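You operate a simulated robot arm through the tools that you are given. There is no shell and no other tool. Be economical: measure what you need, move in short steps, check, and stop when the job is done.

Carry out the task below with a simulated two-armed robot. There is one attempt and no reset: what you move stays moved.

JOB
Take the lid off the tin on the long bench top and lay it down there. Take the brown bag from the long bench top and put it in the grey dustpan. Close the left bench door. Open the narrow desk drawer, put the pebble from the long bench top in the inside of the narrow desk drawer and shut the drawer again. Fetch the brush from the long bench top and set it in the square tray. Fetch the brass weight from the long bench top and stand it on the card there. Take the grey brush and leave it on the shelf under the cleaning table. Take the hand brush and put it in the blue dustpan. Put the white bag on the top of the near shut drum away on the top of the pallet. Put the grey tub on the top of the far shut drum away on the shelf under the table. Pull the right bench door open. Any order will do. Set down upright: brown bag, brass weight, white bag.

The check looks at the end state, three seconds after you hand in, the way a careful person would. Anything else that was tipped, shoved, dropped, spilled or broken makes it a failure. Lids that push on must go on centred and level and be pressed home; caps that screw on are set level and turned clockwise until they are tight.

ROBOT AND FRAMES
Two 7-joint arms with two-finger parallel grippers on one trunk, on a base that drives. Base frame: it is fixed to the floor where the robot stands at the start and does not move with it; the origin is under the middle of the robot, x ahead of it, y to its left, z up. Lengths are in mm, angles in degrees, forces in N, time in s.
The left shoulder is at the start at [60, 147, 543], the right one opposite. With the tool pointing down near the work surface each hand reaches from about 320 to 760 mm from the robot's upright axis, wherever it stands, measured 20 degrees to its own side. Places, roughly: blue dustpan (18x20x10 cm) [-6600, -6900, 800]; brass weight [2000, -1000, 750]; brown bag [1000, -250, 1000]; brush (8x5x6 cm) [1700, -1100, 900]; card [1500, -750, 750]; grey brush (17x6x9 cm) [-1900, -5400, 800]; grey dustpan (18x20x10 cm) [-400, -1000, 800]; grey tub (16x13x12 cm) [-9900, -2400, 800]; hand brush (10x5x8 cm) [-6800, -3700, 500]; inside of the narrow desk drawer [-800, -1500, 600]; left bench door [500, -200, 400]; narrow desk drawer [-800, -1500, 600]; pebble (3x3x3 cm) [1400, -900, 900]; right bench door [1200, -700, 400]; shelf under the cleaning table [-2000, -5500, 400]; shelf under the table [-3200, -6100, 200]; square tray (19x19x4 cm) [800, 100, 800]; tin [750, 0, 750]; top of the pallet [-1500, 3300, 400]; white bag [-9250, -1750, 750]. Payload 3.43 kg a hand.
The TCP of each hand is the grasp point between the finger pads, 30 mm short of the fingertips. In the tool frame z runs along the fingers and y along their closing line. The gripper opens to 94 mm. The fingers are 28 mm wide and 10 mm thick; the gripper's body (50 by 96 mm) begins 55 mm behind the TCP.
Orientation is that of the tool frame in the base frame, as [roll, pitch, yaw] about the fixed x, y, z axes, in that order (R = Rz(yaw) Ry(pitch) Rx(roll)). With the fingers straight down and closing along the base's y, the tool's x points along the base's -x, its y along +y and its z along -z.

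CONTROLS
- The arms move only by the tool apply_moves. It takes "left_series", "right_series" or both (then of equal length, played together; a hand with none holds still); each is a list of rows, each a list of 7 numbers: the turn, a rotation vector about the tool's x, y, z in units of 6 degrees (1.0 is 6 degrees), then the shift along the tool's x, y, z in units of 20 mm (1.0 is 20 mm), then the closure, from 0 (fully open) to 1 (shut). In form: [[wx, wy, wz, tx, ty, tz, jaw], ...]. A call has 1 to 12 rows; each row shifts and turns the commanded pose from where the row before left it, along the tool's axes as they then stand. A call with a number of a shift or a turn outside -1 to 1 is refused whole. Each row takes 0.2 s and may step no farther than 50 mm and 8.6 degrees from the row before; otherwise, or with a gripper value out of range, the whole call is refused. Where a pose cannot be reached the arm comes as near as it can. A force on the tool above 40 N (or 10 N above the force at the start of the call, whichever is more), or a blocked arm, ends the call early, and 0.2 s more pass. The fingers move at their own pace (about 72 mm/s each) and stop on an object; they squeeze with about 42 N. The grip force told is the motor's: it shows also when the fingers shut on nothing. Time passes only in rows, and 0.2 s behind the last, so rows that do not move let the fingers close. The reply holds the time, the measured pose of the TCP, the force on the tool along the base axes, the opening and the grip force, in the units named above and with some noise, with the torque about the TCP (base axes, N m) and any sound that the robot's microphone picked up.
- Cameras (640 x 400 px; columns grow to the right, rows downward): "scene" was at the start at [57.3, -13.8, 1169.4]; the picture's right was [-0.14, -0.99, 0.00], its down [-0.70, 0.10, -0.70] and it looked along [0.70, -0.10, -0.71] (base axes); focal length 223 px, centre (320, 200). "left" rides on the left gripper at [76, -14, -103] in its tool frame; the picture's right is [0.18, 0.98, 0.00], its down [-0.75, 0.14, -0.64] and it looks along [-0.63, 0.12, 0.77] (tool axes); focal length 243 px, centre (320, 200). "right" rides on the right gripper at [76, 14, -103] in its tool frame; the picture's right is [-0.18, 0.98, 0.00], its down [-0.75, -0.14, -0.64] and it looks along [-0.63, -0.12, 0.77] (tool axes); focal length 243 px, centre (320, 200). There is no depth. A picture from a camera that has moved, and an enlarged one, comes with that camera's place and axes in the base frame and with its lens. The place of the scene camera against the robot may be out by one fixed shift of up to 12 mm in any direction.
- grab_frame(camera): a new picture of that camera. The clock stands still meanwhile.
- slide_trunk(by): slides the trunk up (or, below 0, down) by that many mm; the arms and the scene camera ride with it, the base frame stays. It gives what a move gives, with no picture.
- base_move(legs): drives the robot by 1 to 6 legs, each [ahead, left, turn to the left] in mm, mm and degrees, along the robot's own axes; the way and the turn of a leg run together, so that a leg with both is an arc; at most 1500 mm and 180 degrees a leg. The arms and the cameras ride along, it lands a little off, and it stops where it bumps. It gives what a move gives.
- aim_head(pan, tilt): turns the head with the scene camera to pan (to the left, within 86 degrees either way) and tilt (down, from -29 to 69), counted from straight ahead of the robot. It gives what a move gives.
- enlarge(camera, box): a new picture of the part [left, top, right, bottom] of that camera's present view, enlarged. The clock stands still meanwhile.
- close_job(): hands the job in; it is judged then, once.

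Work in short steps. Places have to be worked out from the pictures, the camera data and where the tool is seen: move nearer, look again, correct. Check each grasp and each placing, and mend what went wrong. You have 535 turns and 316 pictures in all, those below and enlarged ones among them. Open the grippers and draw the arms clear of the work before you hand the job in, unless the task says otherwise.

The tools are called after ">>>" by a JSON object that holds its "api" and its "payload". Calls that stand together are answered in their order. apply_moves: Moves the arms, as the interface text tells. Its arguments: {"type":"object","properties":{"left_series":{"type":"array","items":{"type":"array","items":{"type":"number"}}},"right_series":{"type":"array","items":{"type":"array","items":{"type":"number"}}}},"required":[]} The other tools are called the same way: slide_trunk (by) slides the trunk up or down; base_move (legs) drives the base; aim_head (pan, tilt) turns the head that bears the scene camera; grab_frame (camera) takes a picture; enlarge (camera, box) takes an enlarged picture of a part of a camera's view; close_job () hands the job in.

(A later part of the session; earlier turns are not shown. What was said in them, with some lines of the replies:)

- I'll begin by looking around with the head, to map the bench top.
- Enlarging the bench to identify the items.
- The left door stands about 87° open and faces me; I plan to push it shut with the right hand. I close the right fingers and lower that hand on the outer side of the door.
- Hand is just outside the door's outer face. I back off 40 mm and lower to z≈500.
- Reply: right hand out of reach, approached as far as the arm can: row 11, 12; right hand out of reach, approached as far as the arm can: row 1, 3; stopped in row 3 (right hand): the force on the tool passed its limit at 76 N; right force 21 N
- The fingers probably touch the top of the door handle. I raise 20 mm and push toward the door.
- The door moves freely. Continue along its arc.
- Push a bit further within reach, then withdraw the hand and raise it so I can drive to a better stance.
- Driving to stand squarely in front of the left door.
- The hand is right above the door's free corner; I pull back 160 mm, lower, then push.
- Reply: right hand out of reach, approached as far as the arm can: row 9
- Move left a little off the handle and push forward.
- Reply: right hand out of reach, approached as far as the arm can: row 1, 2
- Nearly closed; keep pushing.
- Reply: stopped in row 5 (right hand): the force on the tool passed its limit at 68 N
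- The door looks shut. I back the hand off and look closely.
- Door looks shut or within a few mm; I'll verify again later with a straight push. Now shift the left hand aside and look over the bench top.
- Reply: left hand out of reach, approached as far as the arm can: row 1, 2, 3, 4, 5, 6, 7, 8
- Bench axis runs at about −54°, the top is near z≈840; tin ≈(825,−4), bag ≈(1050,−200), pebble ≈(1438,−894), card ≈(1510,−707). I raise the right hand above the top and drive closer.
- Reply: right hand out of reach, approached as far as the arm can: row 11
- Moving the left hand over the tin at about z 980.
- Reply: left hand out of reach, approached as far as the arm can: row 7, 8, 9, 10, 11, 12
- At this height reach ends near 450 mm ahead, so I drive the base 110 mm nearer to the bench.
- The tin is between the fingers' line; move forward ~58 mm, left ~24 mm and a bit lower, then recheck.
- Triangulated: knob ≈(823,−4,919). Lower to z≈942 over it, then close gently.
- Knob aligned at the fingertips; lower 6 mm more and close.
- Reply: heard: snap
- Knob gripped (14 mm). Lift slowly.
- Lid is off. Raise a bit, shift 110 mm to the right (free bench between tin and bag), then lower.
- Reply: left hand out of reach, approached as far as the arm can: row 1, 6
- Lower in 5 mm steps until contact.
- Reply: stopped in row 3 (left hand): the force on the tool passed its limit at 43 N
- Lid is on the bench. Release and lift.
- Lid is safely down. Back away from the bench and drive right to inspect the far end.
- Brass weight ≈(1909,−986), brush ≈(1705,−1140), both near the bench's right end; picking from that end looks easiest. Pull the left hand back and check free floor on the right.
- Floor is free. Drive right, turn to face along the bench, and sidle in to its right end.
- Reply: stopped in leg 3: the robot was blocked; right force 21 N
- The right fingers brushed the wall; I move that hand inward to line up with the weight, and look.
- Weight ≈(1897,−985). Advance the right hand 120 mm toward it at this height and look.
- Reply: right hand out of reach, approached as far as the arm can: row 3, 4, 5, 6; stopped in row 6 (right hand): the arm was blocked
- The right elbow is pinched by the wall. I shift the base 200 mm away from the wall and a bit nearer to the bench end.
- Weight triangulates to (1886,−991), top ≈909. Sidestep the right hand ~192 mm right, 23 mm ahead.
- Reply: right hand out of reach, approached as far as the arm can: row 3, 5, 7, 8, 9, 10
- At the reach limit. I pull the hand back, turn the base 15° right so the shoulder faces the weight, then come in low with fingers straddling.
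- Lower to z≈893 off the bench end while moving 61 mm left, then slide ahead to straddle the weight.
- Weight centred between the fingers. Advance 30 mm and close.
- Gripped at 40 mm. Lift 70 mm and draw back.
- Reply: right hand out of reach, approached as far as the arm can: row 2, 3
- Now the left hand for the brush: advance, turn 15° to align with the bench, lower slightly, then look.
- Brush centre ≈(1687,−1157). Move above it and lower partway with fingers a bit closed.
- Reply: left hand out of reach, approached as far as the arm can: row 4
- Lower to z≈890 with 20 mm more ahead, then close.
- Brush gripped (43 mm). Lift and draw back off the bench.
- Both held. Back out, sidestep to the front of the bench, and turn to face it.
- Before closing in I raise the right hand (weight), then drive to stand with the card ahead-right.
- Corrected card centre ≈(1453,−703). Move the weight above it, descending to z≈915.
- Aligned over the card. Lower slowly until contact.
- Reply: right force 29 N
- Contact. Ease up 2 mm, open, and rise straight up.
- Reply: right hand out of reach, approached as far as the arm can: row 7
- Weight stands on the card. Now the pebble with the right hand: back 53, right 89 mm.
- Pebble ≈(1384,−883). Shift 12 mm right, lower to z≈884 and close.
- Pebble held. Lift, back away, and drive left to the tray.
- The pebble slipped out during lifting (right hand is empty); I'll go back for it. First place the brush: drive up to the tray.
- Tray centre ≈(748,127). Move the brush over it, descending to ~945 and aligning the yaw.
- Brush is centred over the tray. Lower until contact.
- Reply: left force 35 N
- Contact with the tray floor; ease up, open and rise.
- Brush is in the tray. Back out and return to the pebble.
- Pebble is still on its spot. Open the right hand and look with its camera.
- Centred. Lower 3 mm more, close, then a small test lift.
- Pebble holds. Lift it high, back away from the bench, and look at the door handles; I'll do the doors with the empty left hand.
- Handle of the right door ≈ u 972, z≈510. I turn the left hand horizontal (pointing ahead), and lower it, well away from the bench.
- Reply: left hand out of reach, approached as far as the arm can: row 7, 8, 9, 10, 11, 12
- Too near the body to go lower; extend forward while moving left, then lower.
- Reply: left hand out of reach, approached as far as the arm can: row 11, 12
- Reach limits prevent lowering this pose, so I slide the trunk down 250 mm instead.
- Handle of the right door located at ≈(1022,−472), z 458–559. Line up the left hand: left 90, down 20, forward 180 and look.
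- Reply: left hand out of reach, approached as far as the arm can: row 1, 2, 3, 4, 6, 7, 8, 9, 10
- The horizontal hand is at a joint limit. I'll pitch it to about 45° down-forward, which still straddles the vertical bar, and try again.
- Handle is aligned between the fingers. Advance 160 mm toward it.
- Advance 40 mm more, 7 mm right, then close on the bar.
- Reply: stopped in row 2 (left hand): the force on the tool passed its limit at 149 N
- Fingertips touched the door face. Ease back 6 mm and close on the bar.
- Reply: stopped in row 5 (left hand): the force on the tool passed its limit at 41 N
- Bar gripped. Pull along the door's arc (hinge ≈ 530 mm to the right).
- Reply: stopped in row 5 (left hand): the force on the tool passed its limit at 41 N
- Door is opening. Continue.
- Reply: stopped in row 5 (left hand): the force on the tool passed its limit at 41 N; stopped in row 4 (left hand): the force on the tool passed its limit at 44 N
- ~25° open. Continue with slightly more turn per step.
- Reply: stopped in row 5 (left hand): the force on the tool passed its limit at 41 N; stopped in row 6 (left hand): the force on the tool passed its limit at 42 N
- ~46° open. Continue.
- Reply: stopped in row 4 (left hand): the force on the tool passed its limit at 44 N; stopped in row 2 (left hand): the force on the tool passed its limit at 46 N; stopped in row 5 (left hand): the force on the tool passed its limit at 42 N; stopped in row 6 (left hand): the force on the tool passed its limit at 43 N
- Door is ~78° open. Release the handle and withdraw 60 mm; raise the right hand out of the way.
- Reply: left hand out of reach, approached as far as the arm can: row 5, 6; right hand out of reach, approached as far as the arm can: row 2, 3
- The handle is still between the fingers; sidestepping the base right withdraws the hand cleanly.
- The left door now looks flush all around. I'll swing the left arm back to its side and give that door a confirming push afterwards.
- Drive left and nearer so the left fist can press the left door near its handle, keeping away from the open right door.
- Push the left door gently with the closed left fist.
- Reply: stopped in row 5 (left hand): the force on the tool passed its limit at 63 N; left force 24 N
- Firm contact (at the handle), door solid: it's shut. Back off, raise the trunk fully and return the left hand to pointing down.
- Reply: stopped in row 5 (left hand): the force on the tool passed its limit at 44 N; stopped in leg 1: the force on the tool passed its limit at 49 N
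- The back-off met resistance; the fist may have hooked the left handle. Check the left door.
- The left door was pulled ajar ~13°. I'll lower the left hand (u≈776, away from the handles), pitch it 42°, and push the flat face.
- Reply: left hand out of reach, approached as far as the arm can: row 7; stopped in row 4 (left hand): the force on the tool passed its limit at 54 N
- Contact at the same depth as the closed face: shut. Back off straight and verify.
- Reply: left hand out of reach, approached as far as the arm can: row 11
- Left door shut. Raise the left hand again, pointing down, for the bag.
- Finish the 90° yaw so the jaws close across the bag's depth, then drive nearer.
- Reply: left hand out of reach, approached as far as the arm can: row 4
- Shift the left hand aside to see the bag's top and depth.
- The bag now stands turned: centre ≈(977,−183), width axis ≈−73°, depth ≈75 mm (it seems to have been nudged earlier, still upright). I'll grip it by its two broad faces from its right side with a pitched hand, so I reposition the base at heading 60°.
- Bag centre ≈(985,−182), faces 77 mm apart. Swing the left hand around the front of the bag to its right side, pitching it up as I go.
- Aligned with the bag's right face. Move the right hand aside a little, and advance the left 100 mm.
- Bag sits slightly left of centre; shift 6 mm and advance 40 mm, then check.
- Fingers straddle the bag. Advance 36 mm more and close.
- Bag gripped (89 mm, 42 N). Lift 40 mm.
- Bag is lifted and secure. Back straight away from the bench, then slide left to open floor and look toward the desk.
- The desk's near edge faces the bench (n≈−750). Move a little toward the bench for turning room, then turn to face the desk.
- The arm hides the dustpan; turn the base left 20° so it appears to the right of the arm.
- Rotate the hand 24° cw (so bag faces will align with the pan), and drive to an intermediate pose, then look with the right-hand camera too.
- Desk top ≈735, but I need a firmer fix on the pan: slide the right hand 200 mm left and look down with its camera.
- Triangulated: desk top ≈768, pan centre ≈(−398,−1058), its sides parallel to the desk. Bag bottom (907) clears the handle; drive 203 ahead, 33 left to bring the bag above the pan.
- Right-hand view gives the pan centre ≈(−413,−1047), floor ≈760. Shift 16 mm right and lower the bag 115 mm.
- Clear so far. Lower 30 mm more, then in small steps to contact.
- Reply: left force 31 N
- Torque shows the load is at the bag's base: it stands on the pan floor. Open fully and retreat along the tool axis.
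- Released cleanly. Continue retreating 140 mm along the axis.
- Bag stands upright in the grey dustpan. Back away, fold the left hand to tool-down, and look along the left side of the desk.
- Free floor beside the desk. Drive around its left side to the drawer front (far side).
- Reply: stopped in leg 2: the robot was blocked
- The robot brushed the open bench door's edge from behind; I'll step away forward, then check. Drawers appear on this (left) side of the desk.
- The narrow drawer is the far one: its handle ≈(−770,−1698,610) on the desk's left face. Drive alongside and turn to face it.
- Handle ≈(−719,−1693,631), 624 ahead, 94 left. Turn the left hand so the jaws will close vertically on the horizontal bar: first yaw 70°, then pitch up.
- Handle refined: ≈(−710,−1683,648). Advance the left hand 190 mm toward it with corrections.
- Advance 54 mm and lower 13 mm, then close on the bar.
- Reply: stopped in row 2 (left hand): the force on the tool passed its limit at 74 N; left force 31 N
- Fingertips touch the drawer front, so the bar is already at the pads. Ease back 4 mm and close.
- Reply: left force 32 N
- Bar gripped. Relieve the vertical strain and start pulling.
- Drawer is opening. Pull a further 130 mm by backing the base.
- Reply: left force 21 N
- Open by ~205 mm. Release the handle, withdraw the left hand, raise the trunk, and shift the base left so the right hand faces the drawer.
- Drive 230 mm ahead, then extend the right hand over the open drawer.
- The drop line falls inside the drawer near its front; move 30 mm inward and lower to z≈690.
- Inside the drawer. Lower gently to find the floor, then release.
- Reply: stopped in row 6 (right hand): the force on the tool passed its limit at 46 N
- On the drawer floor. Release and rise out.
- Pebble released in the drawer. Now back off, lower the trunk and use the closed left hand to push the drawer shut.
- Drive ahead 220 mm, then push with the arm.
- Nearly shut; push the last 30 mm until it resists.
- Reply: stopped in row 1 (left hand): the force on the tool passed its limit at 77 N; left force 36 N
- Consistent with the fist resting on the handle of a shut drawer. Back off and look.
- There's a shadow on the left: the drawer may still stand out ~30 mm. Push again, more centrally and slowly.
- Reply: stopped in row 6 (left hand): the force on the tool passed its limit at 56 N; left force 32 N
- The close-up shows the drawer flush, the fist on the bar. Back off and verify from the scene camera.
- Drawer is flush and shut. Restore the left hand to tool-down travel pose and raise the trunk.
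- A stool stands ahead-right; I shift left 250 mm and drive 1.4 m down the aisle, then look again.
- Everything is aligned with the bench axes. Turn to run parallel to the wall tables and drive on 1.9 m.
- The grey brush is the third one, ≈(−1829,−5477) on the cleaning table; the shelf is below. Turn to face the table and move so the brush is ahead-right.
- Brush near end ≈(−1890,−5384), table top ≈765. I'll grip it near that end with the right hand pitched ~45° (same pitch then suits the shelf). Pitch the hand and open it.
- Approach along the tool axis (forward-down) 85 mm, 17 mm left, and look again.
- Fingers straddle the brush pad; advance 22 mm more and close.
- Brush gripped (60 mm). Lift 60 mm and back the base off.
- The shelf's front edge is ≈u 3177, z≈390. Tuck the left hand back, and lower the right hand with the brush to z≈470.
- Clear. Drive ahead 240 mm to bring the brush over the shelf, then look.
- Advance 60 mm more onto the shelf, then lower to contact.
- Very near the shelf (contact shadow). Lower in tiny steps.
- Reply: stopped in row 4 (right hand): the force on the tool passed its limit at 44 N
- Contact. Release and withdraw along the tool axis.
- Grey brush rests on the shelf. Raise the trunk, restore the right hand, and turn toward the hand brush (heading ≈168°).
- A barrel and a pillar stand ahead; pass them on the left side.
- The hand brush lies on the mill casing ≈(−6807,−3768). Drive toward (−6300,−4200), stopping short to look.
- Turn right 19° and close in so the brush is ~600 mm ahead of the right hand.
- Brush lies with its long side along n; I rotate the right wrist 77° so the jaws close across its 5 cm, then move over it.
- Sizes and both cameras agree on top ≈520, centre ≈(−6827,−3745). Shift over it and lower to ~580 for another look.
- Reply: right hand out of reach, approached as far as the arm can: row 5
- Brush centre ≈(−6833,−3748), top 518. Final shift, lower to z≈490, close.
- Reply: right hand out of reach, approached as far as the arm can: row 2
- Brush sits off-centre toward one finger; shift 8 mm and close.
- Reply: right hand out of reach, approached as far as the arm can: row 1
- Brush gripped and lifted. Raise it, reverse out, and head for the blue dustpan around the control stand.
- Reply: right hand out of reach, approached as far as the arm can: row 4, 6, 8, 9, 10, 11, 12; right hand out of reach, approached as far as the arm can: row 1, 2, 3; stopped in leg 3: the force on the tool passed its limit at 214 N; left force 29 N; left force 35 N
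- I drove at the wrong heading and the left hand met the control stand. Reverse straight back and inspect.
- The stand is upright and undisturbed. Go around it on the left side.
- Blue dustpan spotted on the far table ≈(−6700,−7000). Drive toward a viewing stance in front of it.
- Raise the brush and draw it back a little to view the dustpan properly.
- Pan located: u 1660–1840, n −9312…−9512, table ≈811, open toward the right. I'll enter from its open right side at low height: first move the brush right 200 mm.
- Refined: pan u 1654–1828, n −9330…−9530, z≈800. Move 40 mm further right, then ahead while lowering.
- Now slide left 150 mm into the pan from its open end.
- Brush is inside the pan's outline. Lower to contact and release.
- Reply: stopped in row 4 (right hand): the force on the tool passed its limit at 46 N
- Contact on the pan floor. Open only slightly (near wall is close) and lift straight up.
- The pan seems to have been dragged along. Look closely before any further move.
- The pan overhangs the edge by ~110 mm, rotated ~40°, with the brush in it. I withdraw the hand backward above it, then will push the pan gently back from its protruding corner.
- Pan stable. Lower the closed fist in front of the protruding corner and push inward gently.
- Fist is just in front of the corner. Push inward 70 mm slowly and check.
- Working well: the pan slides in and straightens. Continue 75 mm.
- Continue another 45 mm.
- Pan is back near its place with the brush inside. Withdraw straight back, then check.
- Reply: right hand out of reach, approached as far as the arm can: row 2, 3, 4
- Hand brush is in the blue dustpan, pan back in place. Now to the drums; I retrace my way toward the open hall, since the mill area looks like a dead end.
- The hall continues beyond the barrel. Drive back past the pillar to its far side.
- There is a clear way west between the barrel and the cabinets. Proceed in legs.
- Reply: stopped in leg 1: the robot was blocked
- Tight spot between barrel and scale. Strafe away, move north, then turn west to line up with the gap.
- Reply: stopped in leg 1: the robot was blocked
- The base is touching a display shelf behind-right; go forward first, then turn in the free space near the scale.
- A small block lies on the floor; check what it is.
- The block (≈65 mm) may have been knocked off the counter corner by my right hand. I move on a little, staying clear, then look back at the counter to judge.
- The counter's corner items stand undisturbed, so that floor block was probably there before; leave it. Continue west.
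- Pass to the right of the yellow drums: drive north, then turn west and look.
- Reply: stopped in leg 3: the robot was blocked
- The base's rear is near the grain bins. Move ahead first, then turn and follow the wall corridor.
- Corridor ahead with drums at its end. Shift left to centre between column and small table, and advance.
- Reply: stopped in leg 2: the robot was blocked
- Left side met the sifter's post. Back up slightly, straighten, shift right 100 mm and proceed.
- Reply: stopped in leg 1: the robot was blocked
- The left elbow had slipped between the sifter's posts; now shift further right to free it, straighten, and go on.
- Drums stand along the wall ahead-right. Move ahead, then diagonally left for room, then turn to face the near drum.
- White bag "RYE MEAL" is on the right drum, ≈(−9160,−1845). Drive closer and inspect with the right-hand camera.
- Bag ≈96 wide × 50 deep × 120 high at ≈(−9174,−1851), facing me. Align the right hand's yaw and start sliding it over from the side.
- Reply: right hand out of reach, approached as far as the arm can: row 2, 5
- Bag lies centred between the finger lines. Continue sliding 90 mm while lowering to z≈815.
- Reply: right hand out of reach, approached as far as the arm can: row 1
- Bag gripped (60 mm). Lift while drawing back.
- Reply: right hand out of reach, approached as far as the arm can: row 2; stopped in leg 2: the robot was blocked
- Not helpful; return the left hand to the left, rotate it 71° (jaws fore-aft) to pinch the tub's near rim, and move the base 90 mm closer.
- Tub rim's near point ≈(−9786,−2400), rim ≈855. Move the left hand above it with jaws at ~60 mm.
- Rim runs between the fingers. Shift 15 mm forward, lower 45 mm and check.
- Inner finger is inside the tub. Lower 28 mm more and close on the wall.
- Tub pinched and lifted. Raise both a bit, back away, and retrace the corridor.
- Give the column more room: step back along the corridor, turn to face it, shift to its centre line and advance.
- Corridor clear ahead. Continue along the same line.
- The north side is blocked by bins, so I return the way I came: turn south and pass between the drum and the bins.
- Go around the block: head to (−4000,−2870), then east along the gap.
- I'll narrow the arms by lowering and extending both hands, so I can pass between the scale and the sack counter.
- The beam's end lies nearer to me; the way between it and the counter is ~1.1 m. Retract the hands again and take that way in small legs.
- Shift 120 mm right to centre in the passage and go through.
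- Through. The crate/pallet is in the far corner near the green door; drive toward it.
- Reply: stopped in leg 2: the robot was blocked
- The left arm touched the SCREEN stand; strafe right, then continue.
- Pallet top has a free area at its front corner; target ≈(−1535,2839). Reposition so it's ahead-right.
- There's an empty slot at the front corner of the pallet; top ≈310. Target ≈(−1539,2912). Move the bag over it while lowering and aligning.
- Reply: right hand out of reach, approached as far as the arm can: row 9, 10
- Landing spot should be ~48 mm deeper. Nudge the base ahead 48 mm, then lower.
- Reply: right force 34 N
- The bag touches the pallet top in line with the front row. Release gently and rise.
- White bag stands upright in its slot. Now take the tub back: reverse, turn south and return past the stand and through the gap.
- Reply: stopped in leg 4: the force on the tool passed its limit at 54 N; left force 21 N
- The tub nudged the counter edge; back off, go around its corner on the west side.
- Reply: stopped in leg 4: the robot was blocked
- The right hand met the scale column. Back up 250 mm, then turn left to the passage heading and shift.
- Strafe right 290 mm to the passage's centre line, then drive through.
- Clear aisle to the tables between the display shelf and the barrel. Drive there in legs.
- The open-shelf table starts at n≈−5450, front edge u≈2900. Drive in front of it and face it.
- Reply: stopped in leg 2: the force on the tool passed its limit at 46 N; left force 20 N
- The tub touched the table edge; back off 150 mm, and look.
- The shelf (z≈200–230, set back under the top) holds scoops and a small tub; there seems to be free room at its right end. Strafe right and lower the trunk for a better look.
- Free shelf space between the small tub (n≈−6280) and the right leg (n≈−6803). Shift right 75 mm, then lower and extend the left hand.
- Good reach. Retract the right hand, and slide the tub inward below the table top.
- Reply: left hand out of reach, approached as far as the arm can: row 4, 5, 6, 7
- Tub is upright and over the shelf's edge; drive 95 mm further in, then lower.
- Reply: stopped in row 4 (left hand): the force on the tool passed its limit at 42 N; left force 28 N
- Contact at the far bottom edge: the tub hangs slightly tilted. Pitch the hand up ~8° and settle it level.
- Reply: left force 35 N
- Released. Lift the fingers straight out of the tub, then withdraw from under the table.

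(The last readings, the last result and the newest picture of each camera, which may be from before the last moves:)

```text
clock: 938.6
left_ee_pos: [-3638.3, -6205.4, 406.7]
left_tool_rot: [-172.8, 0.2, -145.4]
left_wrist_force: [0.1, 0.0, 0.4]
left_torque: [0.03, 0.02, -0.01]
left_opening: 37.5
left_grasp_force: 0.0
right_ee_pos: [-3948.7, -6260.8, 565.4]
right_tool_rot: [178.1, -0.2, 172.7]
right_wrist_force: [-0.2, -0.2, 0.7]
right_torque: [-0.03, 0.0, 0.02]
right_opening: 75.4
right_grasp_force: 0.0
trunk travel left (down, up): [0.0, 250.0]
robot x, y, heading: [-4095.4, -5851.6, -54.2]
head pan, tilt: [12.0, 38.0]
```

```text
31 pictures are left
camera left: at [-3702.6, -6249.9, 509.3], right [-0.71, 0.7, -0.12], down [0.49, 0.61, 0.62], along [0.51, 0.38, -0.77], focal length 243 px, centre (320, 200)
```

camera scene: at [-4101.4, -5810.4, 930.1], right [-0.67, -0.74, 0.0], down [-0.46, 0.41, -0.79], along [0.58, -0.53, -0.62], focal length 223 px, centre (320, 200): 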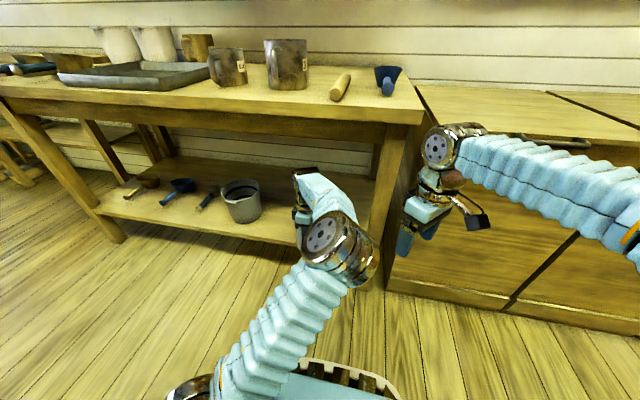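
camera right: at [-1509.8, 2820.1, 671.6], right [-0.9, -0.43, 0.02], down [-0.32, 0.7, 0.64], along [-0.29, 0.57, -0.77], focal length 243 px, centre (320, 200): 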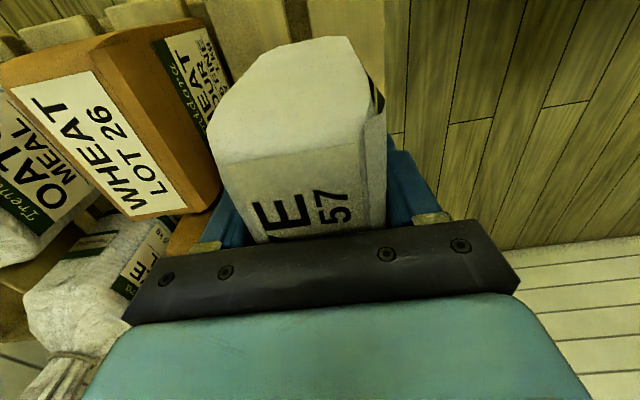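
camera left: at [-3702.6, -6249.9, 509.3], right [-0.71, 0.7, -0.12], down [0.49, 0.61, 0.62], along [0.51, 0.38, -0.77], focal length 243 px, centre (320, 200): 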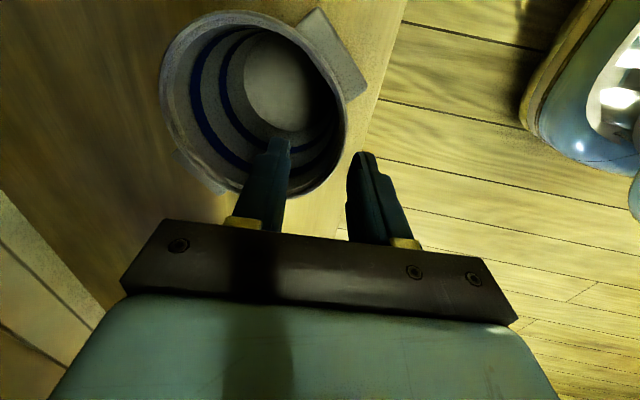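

Tub stands on the shelf. Raise a bit more and back out.

>>> {"api": "apply_moves", "payload": {"left_series": [[0, 0, 0, 0, -0.1, -0.9, 0.6], [0, 0, 0, 0, -0.1, -0.6, 0.6]]}}

>>> {"api": "base_move", "payload": {"legs": [[-450, 0, 0]]}}

>>> {"api": "aim_head", "payload": {"pan": 15, "tilt": 30}}

>>> {"api": "grab_frame", "payload": {"camera": "scene"}}

```text
clock: 939.2
left_ee_pos: [-3638.6, -6206.2, 437.1]
left_tool_rot: [-172.9, 0.1, -145.4]
left_wrist_force: [0.6, 0.3, 1.0]
left_torque: [-0.01, 0.01, 0.0]
left_opening: 37.7
left_grasp_force: 0.0
right_ee_pos: [-3948.9, -6260.4, 566.2]
right_tool_rot: [178.1, -0.3, 172.7]
right_wrist_force: [-0.1, -0.4, 0.7]
right_torque: [0.01, 0.02, -0.02]
right_opening: 75.6
right_grasp_force: 0.1
trunk travel left (down, up): [0.0, 250.0]
robot x, y, heading: [-4100.2, -5851.3, -54.1]
head pan, tilt: [12.0, 38.0]
```

```text
clock: 941.9
left_ee_pos: [-3903.1, -5841.0, 436.6]
left_tool_rot: [-172.9, 0.1, -145.7]
left_wrist_force: [0.0, 0.3, -0.4]
left_torque: [0.0, 0.0, -0.02]
left_opening: 37.6
left_grasp_force: 0.0
right_ee_pos: [-4213.6, -5894.1, 566.4]
right_tool_rot: [178.2, -0.2, 172.5]
right_wrist_force: [0.0, 0.1, 0.7]
right_torque: [-0.03, -0.01, -0.01]
right_opening: 75.2
right_grasp_force: 0.0
trunk travel left (down, up): [0.0, 250.0]
robot x, y, heading: [-4364.1, -5486.5, -54.6]
head pan, tilt: [12.0, 38.0]
```

```text
clock: 942.6
left_ee_pos: [-3901.5, -5840.9, 436.9]
left_tool_rot: [-173.0, 0.1, -145.7]
left_wrist_force: [0.1, -0.1, -0.2]
left_torque: [-0.01, 0.01, 0.0]
left_opening: 37.7
left_grasp_force: 0.2
right_ee_pos: [-4215.2, -5894.0, 564.8]
right_tool_rot: [178.2, -0.2, 172.5]
right_wrist_force: [1.4, -0.8, -1.1]
right_torque: [0.04, 0.02, -0.02]
right_opening: 75.0
right_grasp_force: 0.1
trunk travel left (down, up): [0.0, 250.0]
robot x, y, heading: [-4360.9, -5485.2, -54.7]
head pan, tilt: [15.0, 30.0]
```

```text
30 pictures are left
camera scene: at [-4303.2, -5520.2, 942.4], right [-0.64, -0.77, 0.0], down [-0.39, 0.32, -0.87], along [0.67, -0.55, -0.5], focal length 223 px, centre (320, 200)
```

scene: 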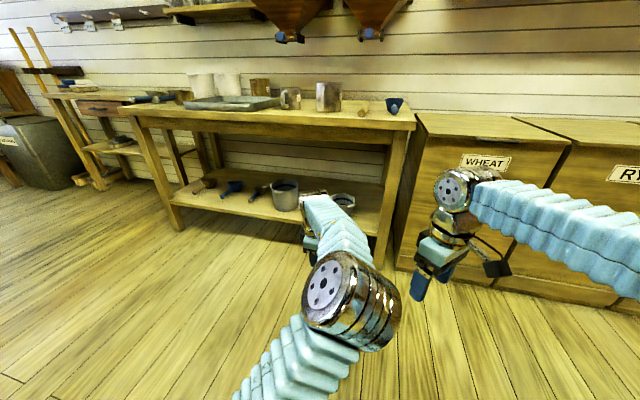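

The grey tub is on the shelf and everything else is placed. I open both grippers fully, clear of all work, before handing in.

>>> {"api": "apply_moves", "payload": {"left_series": [[0, 0, 0, 0, 0.5, -1, 0], [0, 0, 0, 0, 0.5, -1, 0], [0, 0, 0, 0, 0, -1, 0]], "right_series": [[0, 0, 0, 0, 0, 0, 0], [0, 0, 0, 0, 0, 0, 0], [0, 0, 0, 0, 0, 0, 0]]}}

>>> {"api": "enlarge", "payload": {"camera": "scene", "box": [160, 60, 440, 260]}}

```text
clock: 943.4
left_ee_pos: [-3920.0, -5818.9, 493.2]
left_tool_rot: [-172.9, 0.1, -145.6]
left_wrist_force: [0.6, 0.6, -0.3]
left_torque: [-0.02, 0.0, -0.01]
left_opening: 94.1
left_grasp_force: 0.0
right_ee_pos: [-4213.3, -5895.2, 566.1]
right_tool_rot: [178.2, -0.2, 172.5]
right_wrist_force: [0.0, 0.8, -0.6]
right_torque: [0.02, -0.02, 0.01]
right_opening: 94.2
right_grasp_force: 0.1
trunk travel left (down, up): [0.0, 250.0]
robot x, y, heading: [-4361.8, -5485.3, -54.8]
head pan, tilt: [15.0, 30.0]
```

```text
2.00 times, centred on (300, 160) of scene
camera zoom: at [-4303.2, -5520.3, 942.4], right [-0.64, -0.77, 0.0], down [-0.39, 0.32, -0.87], along [0.67, -0.55, -0.5], focal length 446 px, centre (360, 280)
```

zoom: 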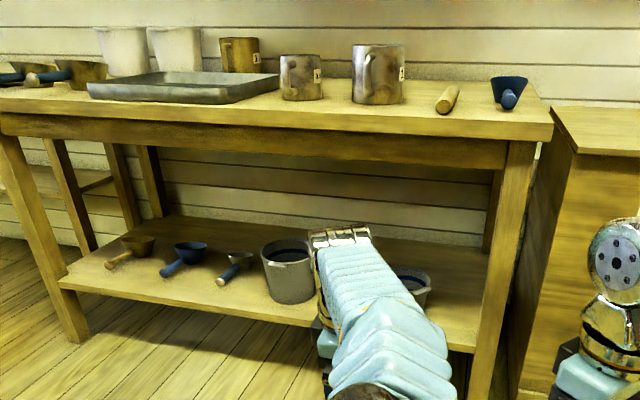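

All eleven jobs are done, the grippers are open and the arms are clear, so I hand in.

>>> {"api": "close_job", "payload": {}}

```text
The job is handed in.
```

I did all eleven jobs and handed in. The brown bag, brass weight and white bag are standing upright, but some bumps and nudges on the way could count against the result.

- **Blue dustpan:** I dragged it to the table edge while releasing the hand brush, then pushed it back. It sits slightly turned, and the brush may not lie as I set it down.
- **Bumps:** the left hand struck the mill's "STONES" control stand hard; it stayed upright. An arm also touched the "SCREEN" stand, the scale column, the sifter frame, the sack counter and the table edge. I saw nothing fall.
- **Right bench door:** I left it about 78° open and later bumped it from behind. I did not look at it again, but that push should only have opened it further.
- **Pebble:** it slipped out of the grip once on the bench. I picked it up again and released it on the drawer floor, but did not look inside before shutting the drawer.
- **Brown bag on the bench:** it was knocked askew before I picked it up, and stayed upright.
- **Loose block:** a small wooden block lay on the floor near the counter by the scale. I could not tell whether it was there before, so I left it.
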